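You operate a simulated robot arm through the tools that you are given. There is no shell and no other tool. Be economical: measure what you need, move in short steps, check, and stop when the job is done.

You are at the controls of a simulated two-armed robot. One attempt, no reset.

## Task
On the top of the corner workbench, fold the gold scarf in half, so that its two short edges meet.
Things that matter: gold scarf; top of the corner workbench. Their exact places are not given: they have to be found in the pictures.

It is judged by the outcome, as a careful person would: the job done as asked, and still so three seconds after it is handed in. It fails if anything else is knocked over, pushed out of place, dropped, spilled or broken. Flat cloth is picked up by pressing the open fingertips on it (5 to 10 N) and closing them slowly along it; thin cloth reads only 2 to 8 mm in the jaws.

## Robot
Two 7-joint arms with two-finger parallel grippers on one trunk, on a base that drives. Base frame: it is fixed to the floor where the robot stands at the start and does not move with it; the origin is under the middle of the robot, x ahead of it, y to its left, z up. Lengths are in m, angles in degrees, forces in N, time in s.
The left shoulder is at the start at [0.07, 0.163, 1.095], the right one opposite. Places, roughly: top of the corner workbench [0.6, 0.1, 0.8]. Payload 3.43 kg a hand.
Tool frame (each hand has its own): the origin (TCP) lies between the finger pads and is the grasp point; the fingertips stand 0.034 m ahead of it; z points along the fingers, y is the line along which they close. The gripper opens to 0.128 m. The fingers are 0.024 m wide and 0.012 m thick; the gripper's body (0.048 by 0.13 m) begins 0.096 m behind the TCP.
Orientation is that of the tool frame in the base frame, as a unit quaternion [x, y, z, w]. With the fingers straight down and closing along the base's y, the tool's x points along the base's -x, its y along +y and its z along -z.

## Interface
- The arms move only by the tool jog_arm. It takes "left_plan", "right_plan" or both (then of equal length, played together; a hand with none holds still); each is a list of rows, each a list of 6 numbers: the shift along the base's x, y, z in m, then the turn, a rotation vector about the base's x, y, z in degrees. In form: [[dx, dy, dz, ax, ay, az], ...]. A call has 1 to 8 rows; each row shifts and turns the commanded pose from where the row before left it. "left_hand" and "right_hand" are, for a hand that has rows, the gripper command, from -1 (shut) to 1 (fully open), values between in proportion, set as the call begins (left out, the last holds). A row lasts 0.2 s, in which the tool goes at most 0.05 m and 8.6 degrees; a call with a longer step from one row to the next is refused whole, and so is a gripper value outside its range. Where a pose cannot be reached the arm comes as near as it can. A force on the tool above 40 N (or 10 N above the force at the start of the call, whichever is more), or a blocked arm, ends the call early, and 0.2 s more pass. Each finger travels about 0.153 m/s and halts on what it meets, pressing with about 23 N; the grip force reading is that of the motor and also rises with nothing between the fingers. The clock runs only during rows and for 0.2 s after the last one: add rows that do not move to give the fingers time. It gives the time, the measured TCP pose, the force on the tool (base axes), the opening and the grip force at its end, in the units of the frame above (readings bear some noise), with the torque about the TCP (base axes, N m) and any sound that the robot's microphone picked up.
- Cameras (640 x 400 px; columns grow to the right, rows downward): "scene" is now at [0.149, -0.0061, 1.3217]; the picture's right is [-0.22, -0.98, 0.00], its down [-0.60, 0.13, -0.79] and it looks along [0.77, -0.17, -0.61] (base axes); focal length 214 px, centre (320, 200). "left" rides on the left gripper at [0.076, 0.011, -0.16] in its tool frame; the picture's right is [-0.15, 0.99, 0.00], its down [-0.88, -0.13, -0.46] and it looks along [-0.45, -0.07, 0.89] (tool axes); focal length 234 px, centre (320, 200). "right" rides on the right gripper at [0.076, -0.011, -0.16] in its tool frame; the picture's right is [0.15, 0.99, 0.00], its down [-0.88, 0.13, -0.46] and it looks along [-0.45, 0.07, 0.89] (tool axes); focal length 234 px, centre (320, 200).
- get_image(camera): a new picture of that camera. It takes no simulated time.
- slide_trunk(by): slides the trunk up (or, below 0, down) by that many m; the arms and the scene camera ride with it, the base frame stays. It gives what a move gives, with no picture.
- steer(legs): drives the robot by 1 to 6 legs, each [ahead, left, turn to the left] in m, m and degrees, along the robot's own axes; the way and the turn of a leg run together, so that a leg with both is an arc; at most 1.5 m and 180 degrees a leg. The arms and the cameras ride along, it lands a little off, and it stops where it bumps. It gives what a move gives.
- pan_tilt(pan, tilt): turns the head with the scene camera to pan (to the left, within 86 degrees either way) and tilt (down, from -29 to 69), counted from straight ahead of the robot. It gives what a move gives.
- probe_pixels(camera, pixels): for up to 12 pixels [column, row] of the newest picture of that camera ("zoom" is the newest enlarged one), the place [x, y, z] in the base frame of the surface seen there, good to about 0.002 m, but the place of the scene camera against the robot may be out by one fixed shift of up to 0.025 m in any direction. It takes no simulated time.
- close_up(camera, box): a new picture of the part [left, top, right, bottom] of that camera's present view, enlarged. It takes no simulated time.
- job_done(): hands the job in; it is judged then, once.

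Go step by step. Measure first, check grasps and placings, and put right what went wrong. The budget is 80 turns and 58 pictures, counting those below and the enlarged ones. Unless the task says otherwise, let go and move clear before handing in, and close with one line.

The tools are called after ">>>" as name(argument=value, ...) on one line, values as JSON. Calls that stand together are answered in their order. jog_arm: Moves the arms, as the interface text tells. Its arguments: {"type":"object","properties":{"left_plan":{"type":"array","items":{"type":"array","items":{"type":"number"}}},"left_hand":{"type":"number"},"right_plan":{"type":"array","items":{"type":"array","items":{"type":"number"}}},"right_hand":{"type":"number"}},"required":[]} The other tools are called the same way: slide_trunk (by) slides the trunk up or down; steer (legs) drives the base; pan_tilt (pan, tilt) turns the head that bears the scene camera; get_image (camera) takes a picture; probe_pixels (camera, pixels) gives the place of the surface under pixels of a picture; close_up (camera, box) takes an enlarged picture of a part of a camera's view; job_done () hands the job in.

At the start:

```text
time: 0.0
left_ee_pos: [0.5022, 0.3896, 0.9671]
left_tcp_rot: [0.001, 1.0, -0.001, 0.0]
left_wrist_force: [-0.1, -0.3, 0.5]
left_ft_torque: [0.0, 0.02, 0.05]
left_opening: 0.1283
left_gripper_force: 0.1
right_ee_pos: [0.7009, -0.1658, 1.0061]
right_tcp_rot: [0.0, 1.0, 0.0, 0.001]
right_wrist_force: [1.0, -0.2, 1.0]
right_ft_torque: [-0.02, 0.01, -0.02]
right_opening: 0.128
right_gripper_force: 0.0
trunk travel left (down, up): [-0.575, 0.365]
robot x, y, heading: [0.0021, 0.0008, -0.0]
head pan, tilt: [-12.5, 37.8]
```

scene: 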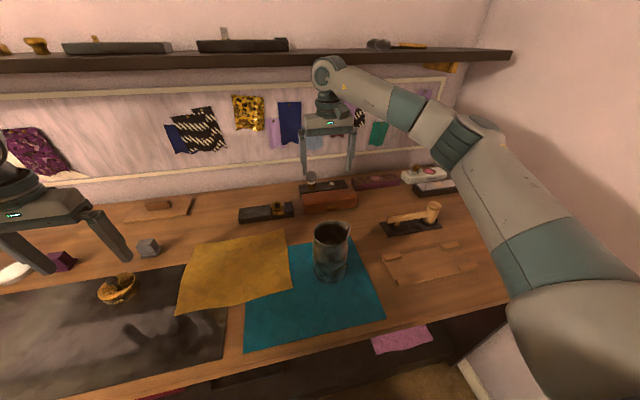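
right: 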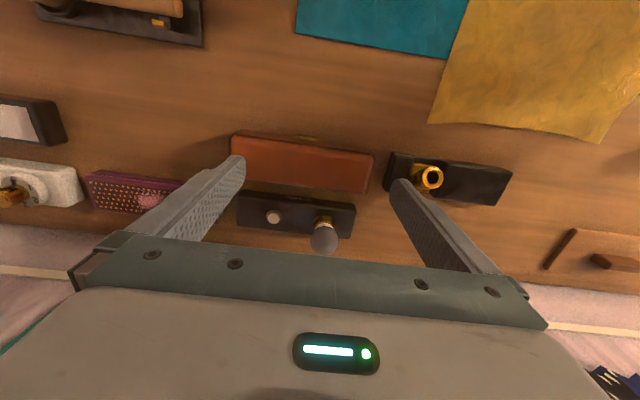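
left: 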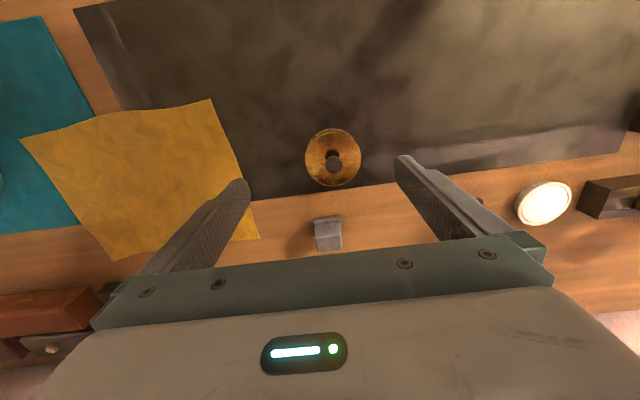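

The gold scarf lies in the scene picture with corners near (190,243), (287,233), (292,289) and (176,314), partly over the teal cloth and the dark mat. I'll measure it first, with an enlarged view.

>>> close_up(camera="scene", box=[130, 200, 370, 350])

>>> probe_pixels(camera="scene", pixels=[[191, 244], [286, 234], [291, 288], [178, 312], [235, 270], [240, 240], [235, 300], [330, 230], [300, 320], [120, 290], [148, 248], [220, 225]])

>>> probe_pixels(camera="left", pixels=[[26, 140], [209, 103], [256, 236], [115, 257], [150, 180], [335, 160], [327, 225]])

```text
2.67 times, centred on (250, 275) of scene
```

zoom: 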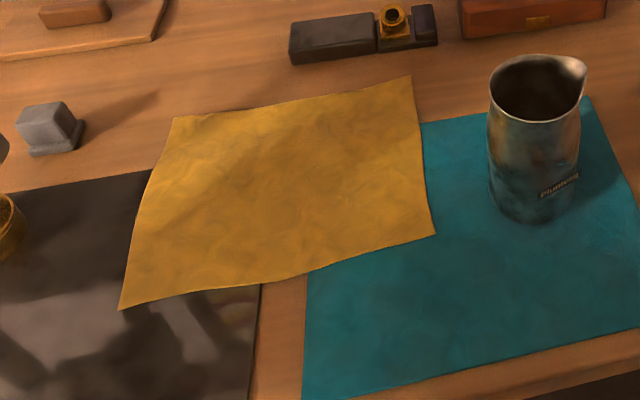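

```text
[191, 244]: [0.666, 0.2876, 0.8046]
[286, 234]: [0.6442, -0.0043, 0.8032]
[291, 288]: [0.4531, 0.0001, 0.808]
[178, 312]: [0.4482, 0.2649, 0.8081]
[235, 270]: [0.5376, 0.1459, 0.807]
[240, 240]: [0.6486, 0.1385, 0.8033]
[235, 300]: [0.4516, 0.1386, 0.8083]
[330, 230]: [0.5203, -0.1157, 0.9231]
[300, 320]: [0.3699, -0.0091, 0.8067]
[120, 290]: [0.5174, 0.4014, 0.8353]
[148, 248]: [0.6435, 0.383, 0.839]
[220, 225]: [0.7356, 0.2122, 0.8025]
```

```text
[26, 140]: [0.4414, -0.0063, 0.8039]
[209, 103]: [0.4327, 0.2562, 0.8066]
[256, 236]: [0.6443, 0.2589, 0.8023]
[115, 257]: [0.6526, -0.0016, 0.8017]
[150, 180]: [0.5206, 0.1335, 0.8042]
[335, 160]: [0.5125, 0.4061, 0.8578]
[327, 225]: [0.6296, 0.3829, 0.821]
```

The left camera puts the scarf corners at (0.441,-0.006), (0.433,0.256), (0.644,0.259) and (0.653,-0.002). The short edges therefore run along x, at y≈0.258 and y≈0. I'll lift the left edge with both hands, left hand at the near corner and right hand at the far one, and lay it on the right edge. First I'll centre the robot on the scarf.

>>> steer(legs=[[-0.06, 0.12, 0]])

```text
time: 1.3
left_ee_pos: [0.4426, 0.509, 0.9664]
left_tcp_rot: [-0.001, 1.0, 0.0, 0.0]
left_wrist_force: [-0.3, 0.3, -0.3]
left_ft_torque: [0.02, 0.0, -0.02]
left_opening: 0.1279
left_gripper_force: 0.0
right_ee_pos: [0.6428, -0.0464, 1.0061]
right_tcp_rot: [-0.001, 1.0, 0.0, 0.001]
right_wrist_force: [0.1, -0.4, 0.0]
right_ft_torque: [-0.01, 0.02, 0.01]
right_opening: 0.128
right_gripper_force: 0.0
trunk travel left (down, up): [-0.575, 0.365]
robot x, y, heading: [-0.06, 0.1223, 0.0]
head pan, tilt: [-12.5, 37.8]
```

The robot has moved to (-0.06, 0.122). Now I'll bring both hands above the left edge, well up, with the jaws narrowed.

>>> jog_arm(left_plan=[[0.001, -0.047, 0, 0, 0, 0], [0.001, -0.047, 0, 0, 0, 0], [0.001, -0.047, 0, 0, 0, 0], [0.001, -0.047, 0, 0, 0, 0], [0.001, -0.047, 0, 0, 0, 0], [0.002, -0.047, 0, 0, 0, 0], [0, 0, 0, 0, 0, 0]], right_plan=[[-0.002, 0.046, 0, 0, 0, 0], [-0.002, 0.046, 0, 0, 0, 0], [-0.002, 0.046, -0.01, 0, 0, 0], [-0.003, 0.046, -0.01, 0, 0, 0], [-0.003, 0.046, -0.01, 0, 0, 0], [-0.003, 0.045, -0.01, 0, 0, 0], [0, 0, 0, 0, 0, 0]], left_hand=-0.44, right_hand=-0.44)

>>> get_image(camera="left")

>>> get_image(camera="right")

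>>> get_image(camera="scene")

```text
time: 2.9
left_ee_pos: [0.4481, 0.2262, 0.9673]
left_tcp_rot: [-0.002, 1.0, -0.001, 0.0]
left_wrist_force: [0.0, -0.5, -0.4]
left_ft_torque: [-0.01, -0.04, -0.01]
left_opening: 0.036
left_gripper_force: 0.1
right_ee_pos: [0.6284, 0.2285, 0.964]
right_tcp_rot: [-0.001, 1.0, 0.0, 0.001]
right_wrist_force: [-0.3, 0.2, -0.4]
right_ft_torque: [-0.03, -0.02, -0.03]
right_opening: 0.0359
right_gripper_force: 0.0
trunk travel left (down, up): [-0.575, 0.365]
robot x, y, heading: [-0.0607, 0.1186, 0.1]
head pan, tilt: [-12.5, 37.8]
```

```text
53 pictures are left
```

left: 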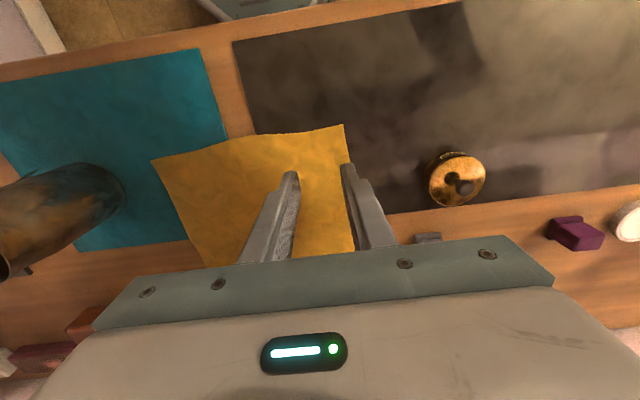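

```text
52 pictures are left
```

right: 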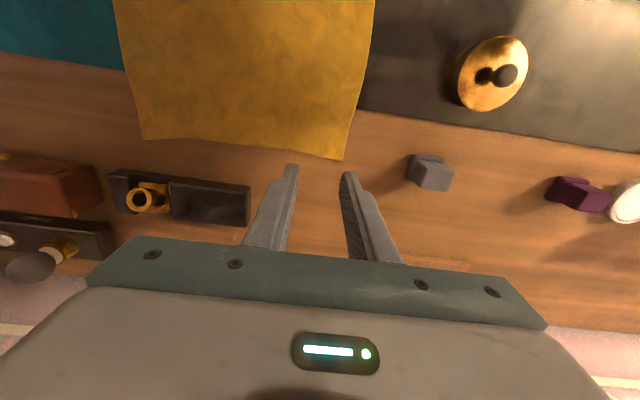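

```text
51 pictures are left
```

scene: 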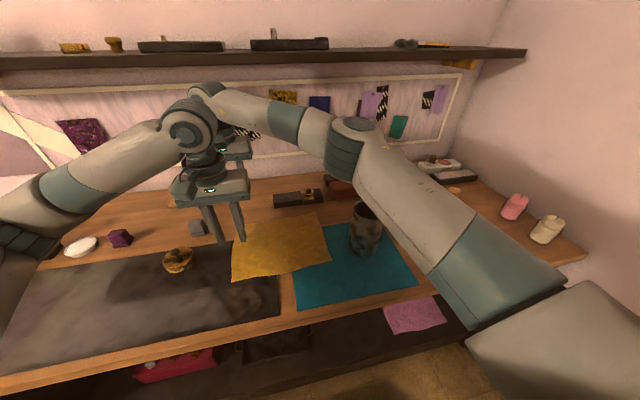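

Both hands hover over the left edge. I'll check the corner positions from the wrist cameras: left picture (344,125) and (153,160), right picture (343,160), (142,139) and (374,30).

>>> probe_pixels(camera="left", pixels=[[342, 129], [156, 162], [353, 240], [347, 160], [320, 160], [60, 200]])

>>> probe_pixels(camera="right", pixels=[[342, 156], [146, 136], [371, 20], [358, 90], [320, 120], [340, 175]])

```text
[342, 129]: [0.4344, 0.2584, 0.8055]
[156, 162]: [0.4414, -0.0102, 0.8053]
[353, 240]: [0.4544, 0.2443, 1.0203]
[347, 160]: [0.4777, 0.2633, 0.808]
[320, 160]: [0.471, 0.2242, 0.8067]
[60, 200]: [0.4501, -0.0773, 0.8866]
```

```text
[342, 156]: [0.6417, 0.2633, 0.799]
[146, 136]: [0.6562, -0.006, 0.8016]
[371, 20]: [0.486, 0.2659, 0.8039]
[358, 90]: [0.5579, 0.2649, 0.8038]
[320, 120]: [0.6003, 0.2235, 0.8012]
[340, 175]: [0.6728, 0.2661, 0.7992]
```

The left edge sits at y≈0.260 to 0.265, with the cloth surface at about z 0.806 near and 0.800 far. I'll lower both hands to just above the cloth.

>>> jog_arm(left_plan=[[0.001, 0.001, -0.04, 0, 0, 0], [0.001, 0.001, -0.04, 0, 0, 0], [0, 0.001, -0.031, 0, 0, 0], [0, 0, 0, 0, 0, 0]], right_plan=[[0, 0.001, -0.04, 0, 0, 0], [0, 0.001, -0.04, 0, 0, 0], [0, 0.001, -0.034, 0, 0, 0], [0, 0, 0, 0, 0, 0]])

>>> get_image(camera="left")

>>> get_image(camera="right")

```text
time: 3.9
left_ee_pos: [0.4489, 0.2307, 0.8536]
left_tcp_rot: [-0.001, 1.0, 0.0, 0.0]
left_wrist_force: [-0.5, 1.0, 0.2]
left_ft_torque: [0.03, 0.02, 0.01]
left_opening: 0.0358
left_gripper_force: 0.1
right_ee_pos: [0.6298, 0.2319, 0.8518]
right_tcp_rot: [-0.001, 1.0, 0.0, 0.0]
right_wrist_force: [0.9, -0.1, -0.5]
right_ft_torque: [0.01, -0.02, -0.04]
right_opening: 0.0358
right_gripper_force: 0.2
trunk travel left (down, up): [-0.575, 0.365]
robot x, y, heading: [-0.056, 0.1182, 0.1]
head pan, tilt: [-12.5, 37.8]
```

```text
50 pictures are left
```

left: 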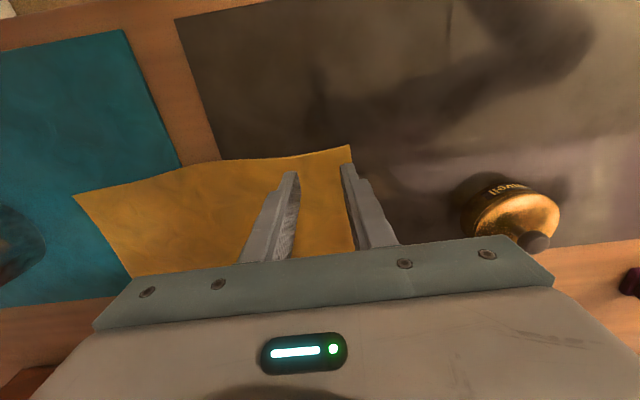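

```text
49 pictures are left
```

right: 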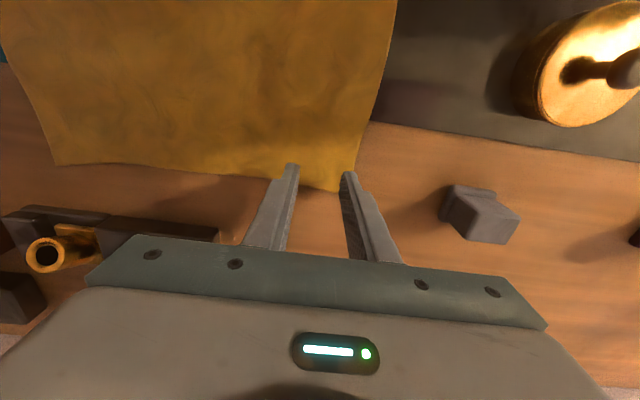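

The outer fingers are about level with the cloth's edge, at (347,165) left and (348,172) right. I'll shift a few mm inward and lower gently to contact.

>>> jog_arm(left_plan=[[0, -0.003, -0.004, 0, 0, 0], [0, 0, -0.004, 0, 0, 0], [0, 0, -0.003, 0, 0, 0], [0, 0, 0, 0, 0, 0]], right_plan=[[-0.006, -0.003, -0.006, 0, 0, 0], [0, 0, -0.005, 0, 0, 0], [0, 0, -0.004, 0, 0, 0], [0, 0, 0, 0, 0, 0]])

```text
time: 4.9
left_ee_pos: [0.4491, 0.2267, 0.8445]
left_tcp_rot: [-0.001, 1.0, 0.0, 0.0]
left_wrist_force: [-0.6, 0.6, -0.1]
left_ft_torque: [0.0, 0.02, 0.0]
left_opening: 0.0356
left_gripper_force: 0.1
right_ee_pos: [0.6236, 0.2282, 0.8376]
right_tcp_rot: [-0.001, 1.0, 0.001, 0.0]
right_wrist_force: [-0.6, 0.2, -0.4]
right_ft_torque: [0.0, 0.0, 0.01]
right_opening: 0.036
right_gripper_force: 0.1
trunk travel left (down, up): [-0.575, 0.365]
robot x, y, heading: [-0.0577, 0.1212, -0.1]
head pan, tilt: [-12.5, 37.8]
```

No contact yet. I'll lower further in small steps.

>>> jog_arm(left_plan=[[0, 0, -0.003, 0, 0, 0], [0, 0, -0.002, 0, 0, 0], [0, 0, 0, 0, 0, 0]], right_plan=[[0, 0, -0.003, 0, 0, 0], [0, 0, -0.002, 0, 0, 0], [0, 0, 0, 0, 0, 0]])

```text
time: 5.7
left_ee_pos: [0.4492, 0.2269, 0.8419]
left_tcp_rot: [-0.001, 1.0, 0.0, 0.001]
left_wrist_force: [0.6, 0.0, -0.6]
left_ft_torque: [-0.01, -0.04, 0.0]
left_opening: 0.036
left_gripper_force: 0.1
right_ee_pos: [0.6209, 0.2285, 0.8351]
right_tcp_rot: [-0.002, 1.0, 0.001, 0.003]
right_wrist_force: [6.5, 1.6, 29.5]
right_ft_torque: [0.0, -0.14, 0.01]
right_opening: 0.036
right_gripper_force: 0.0
trunk travel left (down, up): [-0.575, 0.365]
robot x, y, heading: [-0.0581, 0.1179, 0.3]
head pan, tilt: [-12.5, 37.8]
```

The right hand presses with 29 N, which is too much, while the left isn't touching yet. I'll ease the right up and lower the left.

>>> jog_arm(left_plan=[[0, 0, -0.002, 0, 0, 0], [0, 0, 0, 0, 0, 0]], right_plan=[[0, 0, 0.002, 0, 0, 0], [0, 0, 0, 0, 0, 0]])

```text
time: 6.3
left_ee_pos: [0.4491, 0.2279, 0.8388]
left_tcp_rot: [-0.001, 1.0, 0.0, 0.002]
left_wrist_force: [-0.4, 0.1, 4.0]
left_ft_torque: [0.03, 0.01, 0.0]
left_opening: 0.036
left_gripper_force: 0.1
right_ee_pos: [0.6206, 0.2289, 0.8352]
right_tcp_rot: [-0.001, 1.0, 0.0, 0.0]
right_wrist_force: [5.4, 2.6, 27.8]
right_ft_torque: [0.32, -0.2, -0.03]
right_opening: 0.036
right_gripper_force: 0.2
trunk travel left (down, up): [-0.575, 0.365]
robot x, y, heading: [-0.0626, 0.1201, 0.2]
head pan, tilt: [-12.5, 37.8]
```

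>>> jog_arm(left_plan=[[0, 0, -0.0005, 0, 0, 0], [0, 0, 0, 0, 0, 0]], right_plan=[[0, 0, 0.002, 0, 0, 0], [0, 0, 0, 0, 0, 0]])

```text
time: 6.9
left_ee_pos: [0.4489, 0.2268, 0.8396]
left_tcp_rot: [-0.002, 1.0, 0.0, 0.002]
left_wrist_force: [-1.0, 2.3, 18.9]
left_ft_torque: [0.16, 0.15, 0.0]
left_opening: 0.0359
left_gripper_force: 0.1
right_ee_pos: [0.6198, 0.2288, 0.8353]
right_tcp_rot: [-0.001, 1.0, 0.0, -0.001]
right_wrist_force: [1.8, 0.2, 7.3]
right_ft_torque: [0.17, -0.07, -0.06]
right_opening: 0.036
right_gripper_force: 0.0
trunk travel left (down, up): [-0.575, 0.365]
robot x, y, heading: [-0.0614, 0.1193, 0.1]
head pan, tilt: [-12.5, 37.8]
```

Right now presses 7 N, left 19 N. I'll ease the left up 1 mm and begin closing in small steps.

>>> jog_arm(left_plan=[[0, 0, 0.001, 0, 0, 0], [0, 0, 0, 0, 0, 0]], right_plan=[[0, 0, 0, 0, 0, 0], [0, 0, 0, 0, 0, 0]])

>>> jog_arm(left_plan=[[0, 0, 0, 0, 0, 0]], right_plan=[[0, 0, 0, 0, 0, 0]], left_hand=-0.56, right_hand=-0.56)

```text
time: 7.5
left_ee_pos: [0.4485, 0.2265, 0.8397]
left_tcp_rot: [-0.001, 1.0, 0.0, 0.0]
left_wrist_force: [1.2, 1.0, 11.5]
left_ft_torque: [0.04, 0.02, -0.04]
left_opening: 0.0356
left_gripper_force: 0.1
right_ee_pos: [0.6199, 0.2283, 0.8348]
right_tcp_rot: [-0.001, 1.0, 0.001, 0.0]
right_wrist_force: [-0.2, 0.2, 1.8]
right_ft_torque: [0.05, 0.0, 0.03]
right_opening: 0.0358
right_gripper_force: 0.0
trunk travel left (down, up): [-0.575, 0.365]
robot x, y, heading: [-0.0562, 0.1196, 0.1]
head pan, tilt: [-12.5, 37.8]
```

```text
time: 7.9
left_ee_pos: [0.4496, 0.2266, 0.8395]
left_tcp_rot: [-0.001, 1.0, 0.001, 0.0]
left_wrist_force: [-1.2, -1.0, 11.0]
left_ft_torque: [0.01, 0.06, 0.0]
left_opening: 0.0275
left_gripper_force: 0.0
right_ee_pos: [0.6214, 0.2285, 0.8355]
right_tcp_rot: [-0.002, 1.0, 0.0, 0.0]
right_wrist_force: [-0.2, 0.3, 0.6]
right_ft_torque: [0.04, -0.04, -0.01]
right_opening: 0.0281
right_gripper_force: 0.1
trunk travel left (down, up): [-0.575, 0.365]
robot x, y, heading: [-0.0616, 0.1166, -0.1]
head pan, tilt: [-12.5, 37.8]
```

The right hand has lost its pressure. I'll lower it 1 mm, check the force, then go on closing.

>>> jog_arm(left_plan=[[0, 0, 0, 0, 0, 0], [0, 0, 0, 0, 0, 0]], right_plan=[[0, 0, -0.001, 0, 0, 0], [0, 0, 0, 0, 0, 0]])

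>>> close_up(camera="right", box=[200, 100, 440, 250])

>>> close_up(camera="left", box=[200, 100, 440, 250])

```text
time: 8.5
left_ee_pos: [0.4499, 0.2271, 0.8384]
left_tcp_rot: [-0.001, 1.0, 0.0, 0.0]
left_wrist_force: [-0.4, -0.1, 8.3]
left_ft_torque: [0.03, 0.07, -0.01]
left_opening: 0.0277
left_gripper_force: 0.1
right_ee_pos: [0.6222, 0.229, 0.835]
right_tcp_rot: [-0.001, 1.0, 0.0, -0.001]
right_wrist_force: [-0.9, -0.6, 2.2]
right_ft_torque: [0.04, 0.01, 0.05]
right_opening: 0.0279
right_gripper_force: 0.0
trunk travel left (down, up): [-0.575, 0.365]
robot x, y, heading: [-0.0612, 0.1176, 0.1]
head pan, tilt: [-12.5, 37.8]
```

```text
2.67 times, centred on (320, 175) of right
```

zoom: 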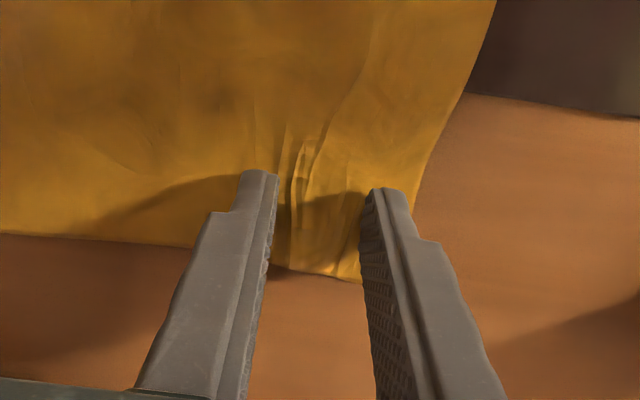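

```text
2.67 times, centred on (320, 175) of left
```

zoom: 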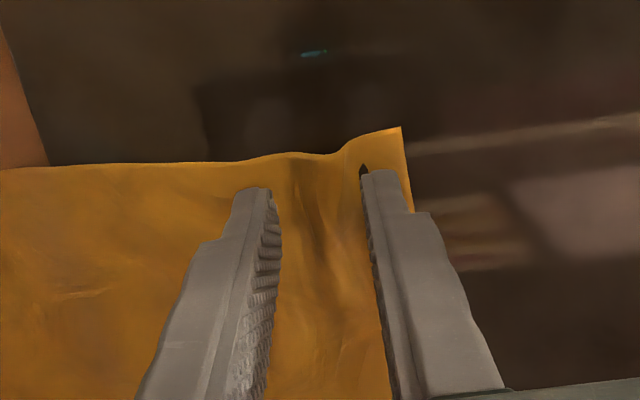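

Ridges are forming between the fingers at both corners. I'll press the right a little more and keep closing slowly.

>>> jog_arm(left_plan=[[0, 0, 0, 0, 0, 0], [0, 0, 0, 0, 0, 0]], right_plan=[[0, 0, -0.0008, 0, 0, 0], [0, 0, 0, 0, 0, 0]], left_hand=-0.66, right_hand=-0.66)

>>> jog_arm(left_plan=[[0, 0, 0, 0, 0, 0]], right_plan=[[0, 0, 0, 0, 0, 0]], left_hand=-0.76, right_hand=-0.76)

>>> jog_arm(left_plan=[[0, 0, 0, 0, 0, 0]], right_plan=[[0, 0, 0, 0, 0, 0]], left_hand=-0.86, right_hand=-0.86)

>>> jog_arm(left_plan=[[0, 0, 0, 0, 0, 0], [0, 0, 0, 0, 0, 0], [0, 0, 0, 0, 0, 0]], right_plan=[[0, 0, 0, 0, 0, 0], [0, 0, 0, 0, 0, 0], [0, 0, 0, 0, 0, 0]], left_hand=-1, right_hand=-1)

>>> close_up(camera="right", box=[200, 100, 440, 250])

>>> close_up(camera="left", box=[200, 100, 440, 250])

```text
time: 9.1
left_ee_pos: [0.4495, 0.228, 0.8387]
left_tcp_rot: [-0.001, 1.0, -0.001, 0.0]
left_wrist_force: [0.5, -1.6, 4.4]
left_ft_torque: [0.01, 0.0, -0.02]
left_opening: 0.0214
left_gripper_force: 0.1
right_ee_pos: [0.6212, 0.2275, 0.8344]
right_tcp_rot: [-0.001, 1.0, 0.0, 0.002]
right_wrist_force: [2.7, 0.2, 7.8]
right_ft_torque: [0.1, -0.08, 0.0]
right_opening: 0.0216
right_gripper_force: 0.1
trunk travel left (down, up): [-0.575, 0.365]
robot x, y, heading: [-0.0598, 0.1201, 0.2]
head pan, tilt: [-12.5, 37.8]
```

```text
time: 9.5
left_ee_pos: [0.4476, 0.2274, 0.8394]
left_tcp_rot: [-0.001, 1.0, 0.0, 0.0]
left_wrist_force: [0.4, 0.8, 1.7]
left_ft_torque: [0.03, -0.04, 0.0]
left_opening: 0.0156
left_gripper_force: 0.0
right_ee_pos: [0.6205, 0.229, 0.8359]
right_tcp_rot: [-0.001, 1.0, 0.0, 0.0]
right_wrist_force: [0.6, -0.7, 11.3]
right_ft_torque: [0.05, 0.02, -0.01]
right_opening: 0.0144
right_gripper_force: 0.1
trunk travel left (down, up): [-0.575, 0.365]
robot x, y, heading: [-0.0579, 0.1158, 0.2]
head pan, tilt: [-12.5, 37.8]
```

```text
time: 9.9
left_ee_pos: [0.4489, 0.2268, 0.8395]
left_tcp_rot: [-0.001, 1.0, -0.001, 0.001]
left_wrist_force: [1.2, -0.2, 2.2]
left_ft_torque: [0.01, 0.02, 0.03]
left_opening: 0.009
left_gripper_force: 0.4
right_ee_pos: [0.6215, 0.2287, 0.8351]
right_tcp_rot: [-0.001, 1.0, 0.0, 0.001]
right_wrist_force: [0.6, -0.2, 13.0]
right_ft_torque: [0.08, 0.0, 0.01]
right_opening: 0.0088
right_gripper_force: 0.1
trunk travel left (down, up): [-0.575, 0.365]
robot x, y, heading: [-0.0565, 0.1195, 0.4]
head pan, tilt: [-12.5, 37.8]
```

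```text
time: 10.7
left_ee_pos: [0.4499, 0.2269, 0.8393]
left_tcp_rot: [-0.001, 1.0, 0.001, 0.001]
left_wrist_force: [0.4, -1.0, 0.0]
left_ft_torque: [0.02, -0.02, -0.01]
left_opening: 0.006
left_gripper_force: 22.5
right_ee_pos: [0.6209, 0.2293, 0.835]
right_tcp_rot: [-0.001, 1.0, 0.0, 0.001]
right_wrist_force: [0.0, 1.6, 14.7]
right_ft_torque: [0.15, -0.05, -0.02]
right_opening: 0.0019
right_gripper_force: 23.4
trunk travel left (down, up): [-0.575, 0.365]
robot x, y, heading: [-0.0588, 0.1186, 0.0]
head pan, tilt: [-12.5, 37.8]
```

```text
2.67 times, centred on (320, 175) of right
```

zoom: 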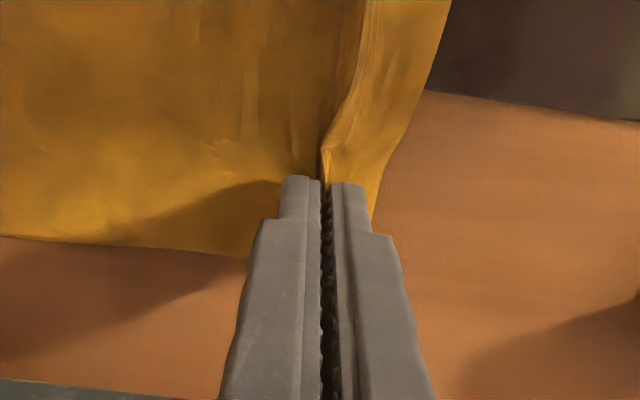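

```text
2.67 times, centred on (320, 175) of left
```

zoom: 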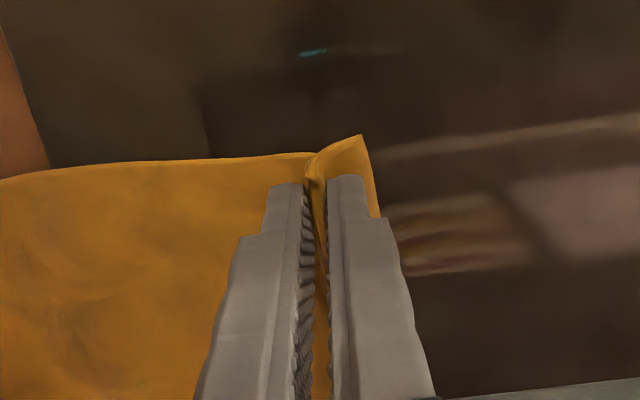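

Both fingers hold ridges, with 6 mm in the left jaws and about 2 mm in the right. I'll lift slightly, straight up, to check the grips.

>>> jog_arm(left_plan=[[0, 0, 0.01, 0, 0, 0], [0, -0.002, 0.015, 0, 0, 0], [0, -0.003, 0.015, 0, 0, 0], [0, 0, 0, 0, 0, 0]], right_plan=[[0, 0, 0.01, 0, 0, 0], [0, -0.002, 0.015, 0, 0, 0], [0, -0.003, 0.015, 0, 0, 0], [0, 0, 0, 0, 0, 0]])

>>> get_image(camera="right")

>>> get_image(camera="left")

```text
time: 11.7
left_ee_pos: [0.4529, 0.2224, 0.8791]
left_tcp_rot: [-0.001, 1.0, -0.001, 0.0]
left_wrist_force: [-0.1, -0.2, 0.5]
left_ft_torque: [-0.02, 0.02, 0.0]
left_opening: 0.0059
left_gripper_force: 22.6
right_ee_pos: [0.6216, 0.2231, 0.874]
right_tcp_rot: [0.0, 1.0, 0.0, 0.0]
right_wrist_force: [-0.6, 0.2, 0.7]
right_ft_torque: [0.01, 0.02, -0.02]
right_opening: 0.0018
right_gripper_force: 23.3
trunk travel left (down, up): [-0.575, 0.365]
robot x, y, heading: [-0.0585, 0.1186, -0.0]
head pan, tilt: [-12.5, 37.8]
```

```text
44 pictures are left
```

right: 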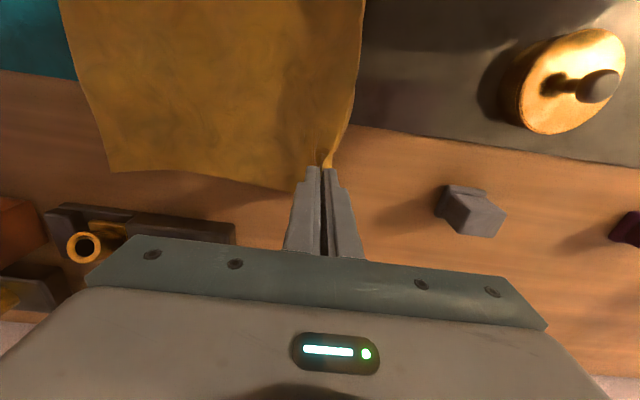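

```text
43 pictures are left
```

left: 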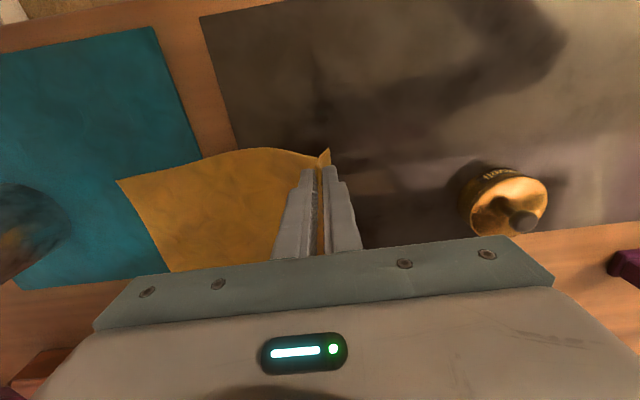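

The left hand clearly holds its corner. I'll look more closely at the right hand and at the whole from the scene camera.

>>> close_up(camera="right", box=[240, 110, 400, 210])

>>> close_up(camera="scene", box=[140, 150, 380, 300])

```text
4.00 times, centred on (320, 160) of right
```

zoom: 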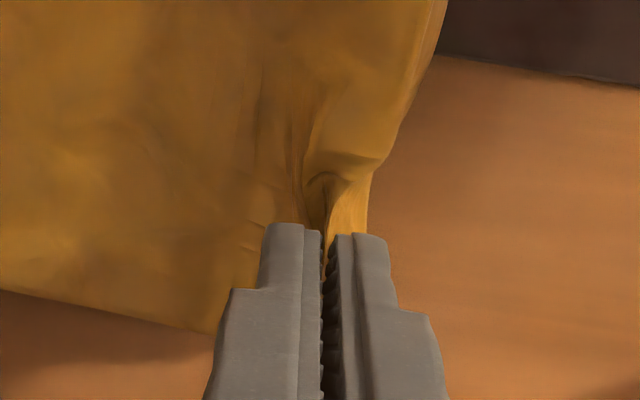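

```text
2.67 times, centred on (260, 225) of scene
```

zoom: 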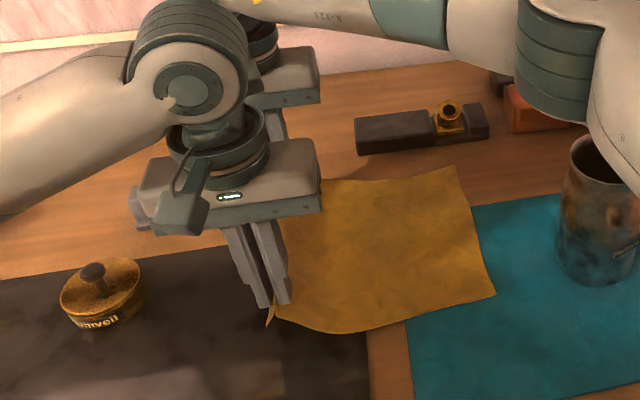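

The right jaws look as if they hold the ruck. I'll probe the cloth height near both tips to confirm.

>>> probe_pixels(camera="right", pixels=[[331, 160], [327, 155], [322, 154], [318, 140], [345, 120], [250, 170], [290, 185], [115, 165]])

>>> probe_pixels(camera="left", pixels=[[325, 155], [310, 162], [290, 165], [240, 155], [122, 182]])

```text
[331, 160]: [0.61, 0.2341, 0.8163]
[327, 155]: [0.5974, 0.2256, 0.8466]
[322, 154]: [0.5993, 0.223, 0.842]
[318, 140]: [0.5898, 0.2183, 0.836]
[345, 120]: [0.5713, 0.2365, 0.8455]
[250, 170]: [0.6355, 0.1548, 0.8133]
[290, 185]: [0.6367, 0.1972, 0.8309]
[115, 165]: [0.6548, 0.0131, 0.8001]
```

```text
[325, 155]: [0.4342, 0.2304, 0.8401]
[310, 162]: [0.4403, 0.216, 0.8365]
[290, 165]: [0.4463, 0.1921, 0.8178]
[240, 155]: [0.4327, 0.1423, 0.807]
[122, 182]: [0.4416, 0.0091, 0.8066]
```

Both corners are held, with cloth at about z 0.84 under each tip. Now I'll swing both hands together over the fold line at y≈0.13, first half of the arc.

>>> jog_arm(left_plan=[[0, -0.016, 0.016, 0, 0, 0], [0, -0.017, 0.015, 0, 0, 0], [0, -0.018, 0.01, 0, 0, 0], [0, -0.018, 0.006, 0, 0, 0], [0, -0.02, 0.001, 0, 0, 0], [0, -0.02, 0, 0, 0, 0], [0, 0, 0, 0, 0, 0]], right_plan=[[0, -0.016, 0.016, 0, 0, 0], [0, -0.017, 0.015, 0, 0, 0], [0, -0.018, 0.01, 0, 0, 0], [0, -0.018, 0.006, 0, 0, 0], [0, -0.02, 0.001, 0, 0, 0], [0, -0.02, 0, 0, 0, 0], [0, 0, 0, 0, 0, 0]])

>>> get_image(camera="left")

>>> get_image(camera="right")

```text
time: 13.3
left_ee_pos: [0.452, 0.1147, 0.9263]
left_tcp_rot: [-0.002, 1.0, -0.001, -0.001]
left_wrist_force: [-0.9, 0.3, -0.4]
left_ft_torque: [-0.04, 0.03, 0.01]
left_opening: 0.0062
left_gripper_force: 23.4
right_ee_pos: [0.6201, 0.1156, 0.9233]
right_tcp_rot: [-0.001, 1.0, 0.0, 0.0]
right_wrist_force: [0.5, -0.1, -0.2]
right_ft_torque: [0.0, 0.02, 0.01]
right_opening: 0.0018
right_gripper_force: 22.8
trunk travel left (down, up): [-0.575, 0.365]
robot x, y, heading: [-0.0615, 0.1196, -0.1]
head pan, tilt: [-12.5, 37.8]
```

```text
40 pictures are left
```

left: 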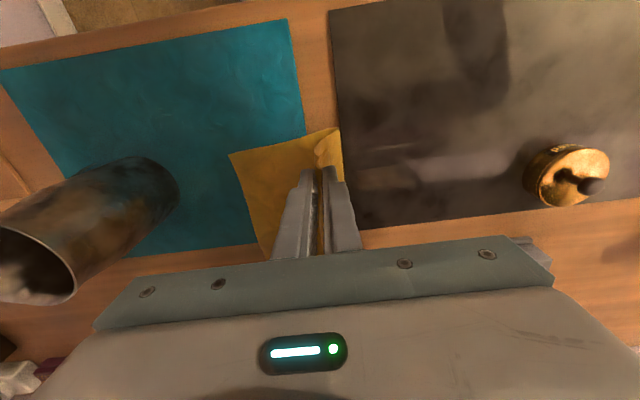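

```text
39 pictures are left
```

right: 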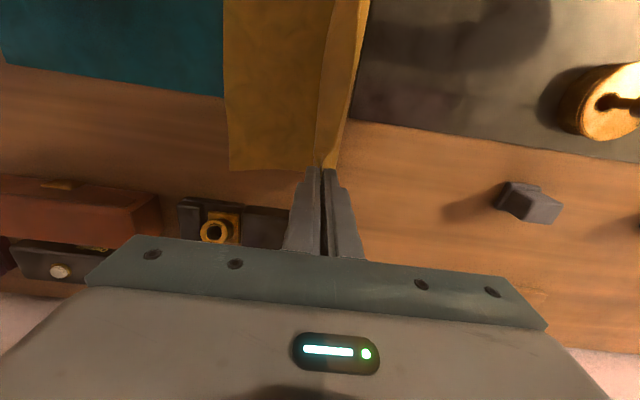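

Both hands still hold and the cloth is coming over. I'll locate the lower layer's right edge (left picture (232,155), right picture (228,130)) before laying the edge on it.

>>> probe_pixels(camera="left", pixels=[[234, 157], [256, 215], [338, 135], [320, 140], [72, 270], [30, 235]])

>>> probe_pixels(camera="right", pixels=[[232, 164], [229, 120], [226, 40], [335, 160], [355, 80], [322, 120]])

```text
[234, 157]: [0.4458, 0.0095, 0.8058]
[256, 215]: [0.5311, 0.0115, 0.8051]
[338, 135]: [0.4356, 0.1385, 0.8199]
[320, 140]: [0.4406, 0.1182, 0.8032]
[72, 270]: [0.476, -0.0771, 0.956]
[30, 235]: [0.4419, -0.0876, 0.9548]
```

```text
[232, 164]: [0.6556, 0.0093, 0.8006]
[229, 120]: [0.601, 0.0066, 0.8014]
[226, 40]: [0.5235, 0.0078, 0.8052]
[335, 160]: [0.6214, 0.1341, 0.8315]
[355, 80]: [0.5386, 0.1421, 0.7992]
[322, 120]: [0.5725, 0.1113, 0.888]
```

The lower layer's right edge is now at y≈0.007. I'll carry on down the arc, aiming to put the pinch at y≈0.036, which also stays clear of the pitcher.

>>> jog_arm(left_plan=[[0, -0.019, -0.007, 0, 0, 0], [0, -0.019, -0.009, 0, 0, 0], [0, -0.016, -0.015, 0, 0, 0], [0, -0.011, -0.015, 0, 0, 0], [0, -0.007, -0.015, 0, 0, 0], [0, -0.006, -0.01, 0, 0, 0], [0, 0, 0, 0, 0, 0]], right_plan=[[0, -0.019, -0.007, 0, 0, 0], [0, -0.019, -0.009, 0, 0, 0], [0, -0.016, -0.015, 0, 0, 0], [0, -0.011, -0.015, 0, 0, 0], [0, -0.007, -0.015, 0, 0, 0], [0, -0.006, -0.01, 0, 0, 0], [0, 0, 0, 0, 0, 0]])

>>> get_image(camera="left")

>>> get_image(camera="right")

```text
time: 14.9
left_ee_pos: [0.4503, 0.0376, 0.8559]
left_tcp_rot: [-0.001, 1.0, 0.0, 0.0]
left_wrist_force: [0.8, -0.4, 0.2]
left_ft_torque: [0.0, 0.02, 0.01]
left_opening: 0.0062
left_gripper_force: 22.8
right_ee_pos: [0.619, 0.0383, 0.8504]
right_tcp_rot: [-0.001, 1.0, 0.0, -0.001]
right_wrist_force: [-0.2, 0.3, -0.2]
right_ft_torque: [0.02, 0.02, 0.01]
right_opening: 0.0021
right_gripper_force: 22.7
trunk travel left (down, up): [-0.575, 0.365]
robot x, y, heading: [-0.06, 0.1179, -0.1]
head pan, tilt: [-12.5, 37.8]
```

```text
38 pictures are left
```

left: 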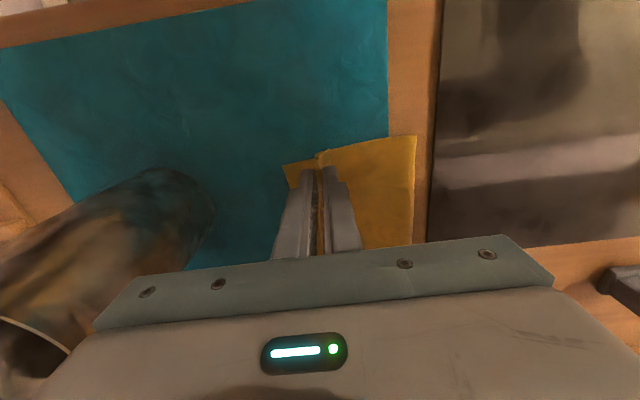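

```text
37 pictures are left
```

right: 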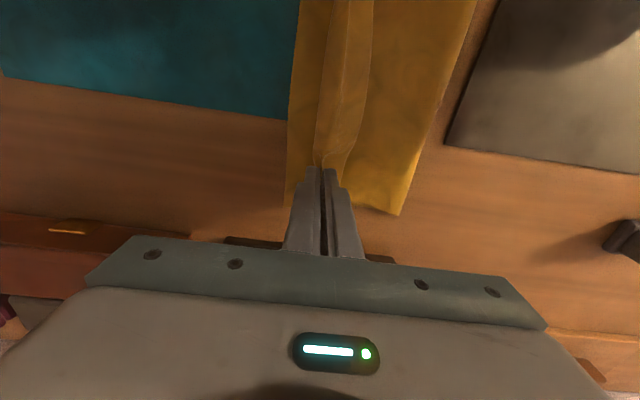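

The fold is over; the short hem behind the pinch lies back on top toward +y (right picture, 320 to 370). I'll lower nearly to contact and open the fingers a little.

>>> jog_arm(left_plan=[[0, -0.002, -0.005, 0, 0, 0], [0, 0, -0.004, 0, 0, 0], [0, 0, 0, 0, 0, 0]], right_plan=[[0, -0.002, -0.005, 0, 0, 0], [0, 0, -0.004, 0, 0, 0], [0, 0, 0, 0, 0, 0]])

>>> jog_arm(left_plan=[[0, 0, 0, 0, 0, 0], [0, 0, 0, 0, 0, 0], [0, 0, 0, 0, 0, 0]], right_plan=[[0, 0, 0, 0, 0, 0], [0, 0, 0, 0, 0, 0], [0, 0, 0, 0, 0, 0]], left_hand=-0.55, right_hand=-0.55)

>>> jog_arm(left_plan=[[0, 0, 0.01, 0, 0, 0], [0, 0, 0.03, 0, 0, 0], [0, 0, 0.04, 0, 0, 0], [0, 0, 0.04, 0, 0, 0], [0, 0, 0, 0, 0, 0]], right_plan=[[0, 0, 0.01, 0, 0, 0], [0, 0, 0.03, 0, 0, 0], [0, 0, 0.04, 0, 0, 0], [0, 0, 0.04, 0, 0, 0], [0, 0, 0, 0, 0, 0]])

>>> get_image(camera="left")

>>> get_image(camera="right")

```text
time: 15.7
left_ee_pos: [0.4518, 0.0339, 0.8461]
left_tcp_rot: [-0.001, 1.0, 0.0, 0.0]
left_wrist_force: [0.9, 0.1, -0.3]
left_ft_torque: [0.02, 0.0, 0.01]
left_opening: 0.006
left_gripper_force: 22.9
right_ee_pos: [0.6201, 0.0349, 0.8412]
right_tcp_rot: [0.0, 1.0, 0.0, 0.0]
right_wrist_force: [-0.5, -0.6, 0.4]
right_ft_torque: [0.0, 0.0, 0.02]
right_opening: 0.0021
right_gripper_force: 22.5
trunk travel left (down, up): [-0.575, 0.365]
robot x, y, heading: [-0.0607, 0.1198, -0.3]
head pan, tilt: [-12.5, 37.8]
```

```text
time: 16.5
left_ee_pos: [0.4511, 0.0337, 0.8455]
left_tcp_rot: [-0.001, 1.0, 0.0, 0.0]
left_wrist_force: [-0.2, 0.2, 0.1]
left_ft_torque: [0.0, -0.02, 0.0]
left_opening: 0.0286
left_gripper_force: 0.2
right_ee_pos: [0.62, 0.0348, 0.8409]
right_tcp_rot: [-0.002, 1.0, 0.0, 0.0]
right_wrist_force: [0.3, 0.4, -0.9]
right_ft_torque: [0.04, 0.0, 0.04]
right_opening: 0.0287
right_gripper_force: 0.1
trunk travel left (down, up): [-0.575, 0.365]
robot x, y, heading: [-0.0616, 0.1202, -0.1]
head pan, tilt: [-12.5, 37.8]
```

```text
time: 17.7
left_ee_pos: [0.4527, 0.0327, 0.9686]
left_tcp_rot: [-0.002, 1.0, 0.0, -0.002]
left_wrist_force: [0.3, -0.9, -0.4]
left_ft_torque: [0.0, 0.04, 0.02]
left_opening: 0.0286
left_gripper_force: 0.2
right_ee_pos: [0.6225, 0.0326, 0.9586]
right_tcp_rot: [-0.001, 1.0, 0.0, -0.001]
right_wrist_force: [0.9, 0.5, -0.4]
right_ft_torque: [-0.02, 0.02, 0.02]
right_opening: 0.0288
right_gripper_force: 0.1
trunk travel left (down, up): [-0.575, 0.365]
robot x, y, heading: [-0.0575, 0.1194, 0.2]
head pan, tilt: [-12.5, 37.8]
```

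```text
36 pictures are left
```

left: 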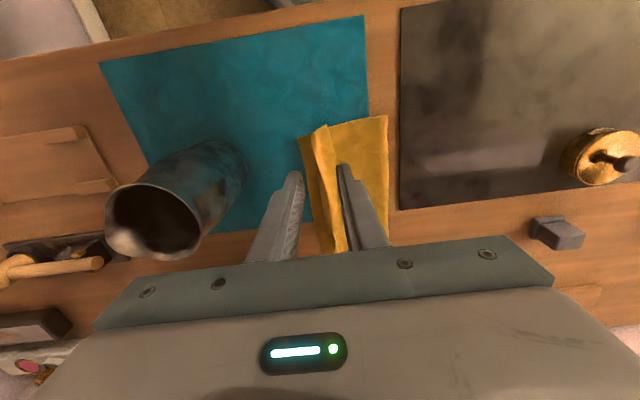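

```text
35 pictures are left
```

right: 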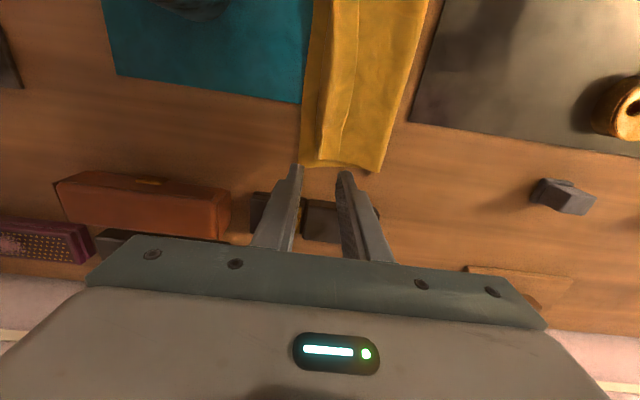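

The scarf is folded, but its end hem is turned back on top. I'll look closely and measure it.

>>> close_up(camera="right", box=[270, 0, 450, 180])

>>> close_up(camera="left", box=[280, 100, 420, 260])

>>> probe_pixels(camera="right", pixels=[[301, 160], [308, 160], [320, 150], [333, 150], [342, 150], [350, 150], [378, 168], [314, 60], [325, 60], [350, 60], [362, 60], [415, 60]])

>>> probe_pixels(camera="left", pixels=[[300, 140], [308, 150], [314, 133], [325, 140], [333, 150], [385, 120], [310, 180], [320, 220]])

```text
2.22 times, centred on (360, 90) of right
```

zoom: 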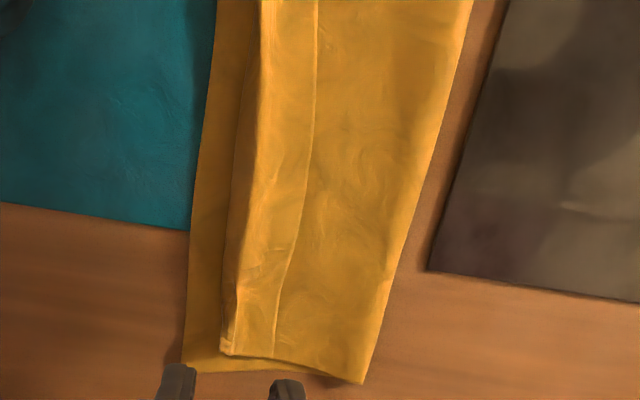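

```text
2.50 times, centred on (350, 180) of left
```

zoom: 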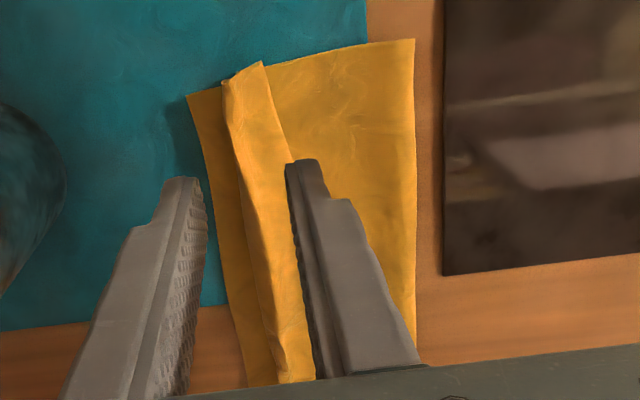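

```text
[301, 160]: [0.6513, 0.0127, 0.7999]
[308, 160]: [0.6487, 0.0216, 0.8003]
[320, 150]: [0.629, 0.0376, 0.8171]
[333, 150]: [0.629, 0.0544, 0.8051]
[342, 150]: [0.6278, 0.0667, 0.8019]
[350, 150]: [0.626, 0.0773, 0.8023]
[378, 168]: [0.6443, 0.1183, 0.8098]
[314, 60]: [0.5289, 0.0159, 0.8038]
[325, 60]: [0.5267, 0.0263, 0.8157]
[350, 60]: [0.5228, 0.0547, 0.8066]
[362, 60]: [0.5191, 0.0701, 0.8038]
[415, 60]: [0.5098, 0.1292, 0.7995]
```

```text
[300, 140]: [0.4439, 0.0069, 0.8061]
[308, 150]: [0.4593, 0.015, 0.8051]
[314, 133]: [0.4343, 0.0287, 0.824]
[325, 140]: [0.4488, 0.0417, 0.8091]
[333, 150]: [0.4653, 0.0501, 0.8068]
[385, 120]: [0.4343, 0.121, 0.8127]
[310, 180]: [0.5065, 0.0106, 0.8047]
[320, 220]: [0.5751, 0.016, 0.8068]
```

The scarf lies folded with its fold at y≈0.125 and the lower edge at y≈0.007. The hem is turned back, with its crease at y≈0.028 and the cloth edge at about 0.055, so it needs flipping out. I'll measure the pitcher for clearance first.

>>> probe_pixels(camera="left", pixels=[[110, 245], [125, 190], [160, 184], [195, 210], [196, 240], [240, 165], [243, 185], [225, 145], [190, 145], [230, 210], [300, 165]])

>>> get_image(camera="scene")

```text
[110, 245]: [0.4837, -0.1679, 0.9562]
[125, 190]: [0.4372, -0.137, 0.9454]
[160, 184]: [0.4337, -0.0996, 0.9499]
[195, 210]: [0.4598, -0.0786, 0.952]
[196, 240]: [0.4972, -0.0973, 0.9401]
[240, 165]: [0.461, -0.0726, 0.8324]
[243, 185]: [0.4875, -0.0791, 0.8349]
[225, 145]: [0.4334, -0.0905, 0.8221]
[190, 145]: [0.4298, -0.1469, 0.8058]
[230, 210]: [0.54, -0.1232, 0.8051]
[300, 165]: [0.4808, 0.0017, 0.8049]
```

```text
32 pictures are left
```

scene: 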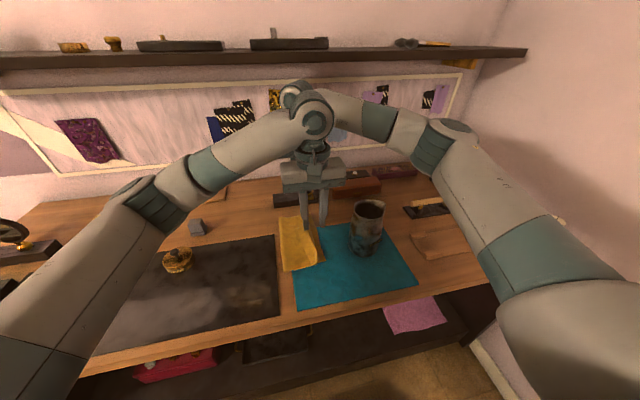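

The pitcher reaches y≈-0.073 and z≈0.956, so I'll keep the hands at y ≥ 0.02 while low. With the fingers shut, I'll set both tips on the turned-back hem and drag it toward -y to unroll it.

>>> jog_arm(left_plan=[[0, 0.008, -0.03, 0, 0, 0], [0, 0.008, -0.04, 0, 0, 0], [0, 0, -0.04, 0, 0, 0], [0, 0, -0.008, 0, 0, 0], [0, 0, 0, 0, 0, 0]], right_plan=[[0, 0.01, -0.03, 0, 0, 0], [0, 0.01, -0.04, 0, 0, 0], [0, 0, -0.04, 0, 0, 0], [0, 0, -0.005, 0, 0, 0], [0, 0, 0, 0, 0, 0]], left_hand=-1, right_hand=-1)

>>> jog_arm(left_plan=[[0, 0, -0.003, 0, 0, 0], [0, 0, 0, 0, 0, 0]], right_plan=[[0, 0, -0.002, 0, 0, 0], [0, 0, 0, 0, 0, 0]])

```text
time: 18.9
left_ee_pos: [0.4505, 0.0517, 0.8478]
left_tcp_rot: [-0.001, 1.0, -0.001, 0.0]
left_wrist_force: [-0.3, 0.8, 0.4]
left_ft_torque: [-0.05, 0.03, 0.0]
left_opening: 0.0003
left_gripper_force: 23.3
right_ee_pos: [0.6213, 0.0544, 0.8479]
right_tcp_rot: [-0.001, 1.0, 0.001, 0.0]
right_wrist_force: [-0.3, -0.1, -0.2]
right_ft_torque: [0.01, 0.0, 0.01]
right_opening: 0.0
right_gripper_force: 23.3
trunk travel left (down, up): [-0.575, 0.365]
robot x, y, heading: [-0.0611, 0.118, -0.3]
head pan, tilt: [-12.5, 37.8]
```

```text
time: 19.5
left_ee_pos: [0.4496, 0.0508, 0.8459]
left_tcp_rot: [-0.001, 1.0, 0.0, 0.001]
left_wrist_force: [0.3, -0.3, -0.1]
left_ft_torque: [-0.01, 0.02, -0.01]
left_opening: 0.0
left_gripper_force: 23.5
right_ee_pos: [0.6201, 0.0547, 0.8454]
right_tcp_rot: [-0.001, 1.0, 0.0, 0.001]
right_wrist_force: [-0.1, -0.5, -0.1]
right_ft_torque: [0.01, 0.02, 0.02]
right_opening: 0.0
right_gripper_force: 22.7
trunk travel left (down, up): [-0.575, 0.365]
robot x, y, heading: [-0.0598, 0.1195, 0.1]
head pan, tilt: [-12.5, 37.8]
```

>>> jog_arm(left_plan=[[0, 0, -0.002, 0, 0, 0], [0, 0, -0.002, 0, 0, 0], [0, 0, 0, 0, 0, 0]], right_plan=[[0, 0, -0.003, 0, 0, 0], [0, 0, -0.003, 0, 0, 0], [0, 0, 0, 0, 0, 0]])

```text
time: 20.3
left_ee_pos: [0.4513, 0.0504, 0.8419]
left_tcp_rot: [-0.001, 1.0, 0.001, 0.001]
left_wrist_force: [-1.0, -0.6, 0.6]
left_ft_torque: [-0.03, -0.01, 0.0]
left_opening: 0.0
left_gripper_force: 23.5
right_ee_pos: [0.6209, 0.0535, 0.8391]
right_tcp_rot: [0.0, 1.0, -0.001, 0.0]
right_wrist_force: [0.0, 0.9, 0.9]
right_ft_torque: [0.01, 0.03, 0.02]
right_opening: 0.0001
right_gripper_force: 23.4
trunk travel left (down, up): [-0.575, 0.365]
robot x, y, heading: [-0.0593, 0.1176, -0.0]
head pan, tilt: [-12.5, 37.8]
```

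>>> jog_arm(left_plan=[[0, 0, -0.0015, 0, 0, 0], [0, 0, 0, 0, 0, 0]], right_plan=[[0, 0, -0.002, 0, 0, 0], [0, 0, 0, 0, 0, 0]])

```text
time: 20.9
left_ee_pos: [0.4499, 0.0493, 0.8415]
left_tcp_rot: [-0.001, 1.0, 0.0, -0.001]
left_wrist_force: [-0.5, 0.1, 0.3]
left_ft_torque: [0.01, -0.01, 0.01]
left_opening: 0.0
left_gripper_force: 23.4
right_ee_pos: [0.6216, 0.0532, 0.8367]
right_tcp_rot: [-0.001, 1.0, 0.0, -0.001]
right_wrist_force: [0.5, -0.1, -0.7]
right_ft_torque: [-0.01, 0.0, 0.01]
right_opening: 0.0
right_gripper_force: 22.9
trunk travel left (down, up): [-0.575, 0.365]
robot x, y, heading: [-0.063, 0.1151, -0.0]
head pan, tilt: [-12.5, 37.8]
```

>>> jog_arm(left_plan=[[0, 0, -0.002, 0, 0, 0], [0, 0, 0, 0, 0, 0]], right_plan=[[0, 0, -0.0015, 0, 0, 0], [0, 0, 0, 0, 0, 0]])

```text
time: 21.5
left_ee_pos: [0.4495, 0.0499, 0.839]
left_tcp_rot: [-0.001, 1.0, 0.0, 0.001]
left_wrist_force: [0.5, -0.4, 10.8]
left_ft_torque: [-0.03, 0.06, -0.04]
left_opening: 0.0
left_gripper_force: 22.5
right_ee_pos: [0.6202, 0.0539, 0.836]
right_tcp_rot: [-0.001, 1.0, -0.001, 0.001]
right_wrist_force: [1.6, -0.2, 4.1]
right_ft_torque: [-0.02, -0.02, 0.0]
right_opening: 0.0002
right_gripper_force: 22.6
trunk travel left (down, up): [-0.575, 0.365]
robot x, y, heading: [-0.06, 0.1193, 0.1]
head pan, tilt: [-12.5, 37.8]
```

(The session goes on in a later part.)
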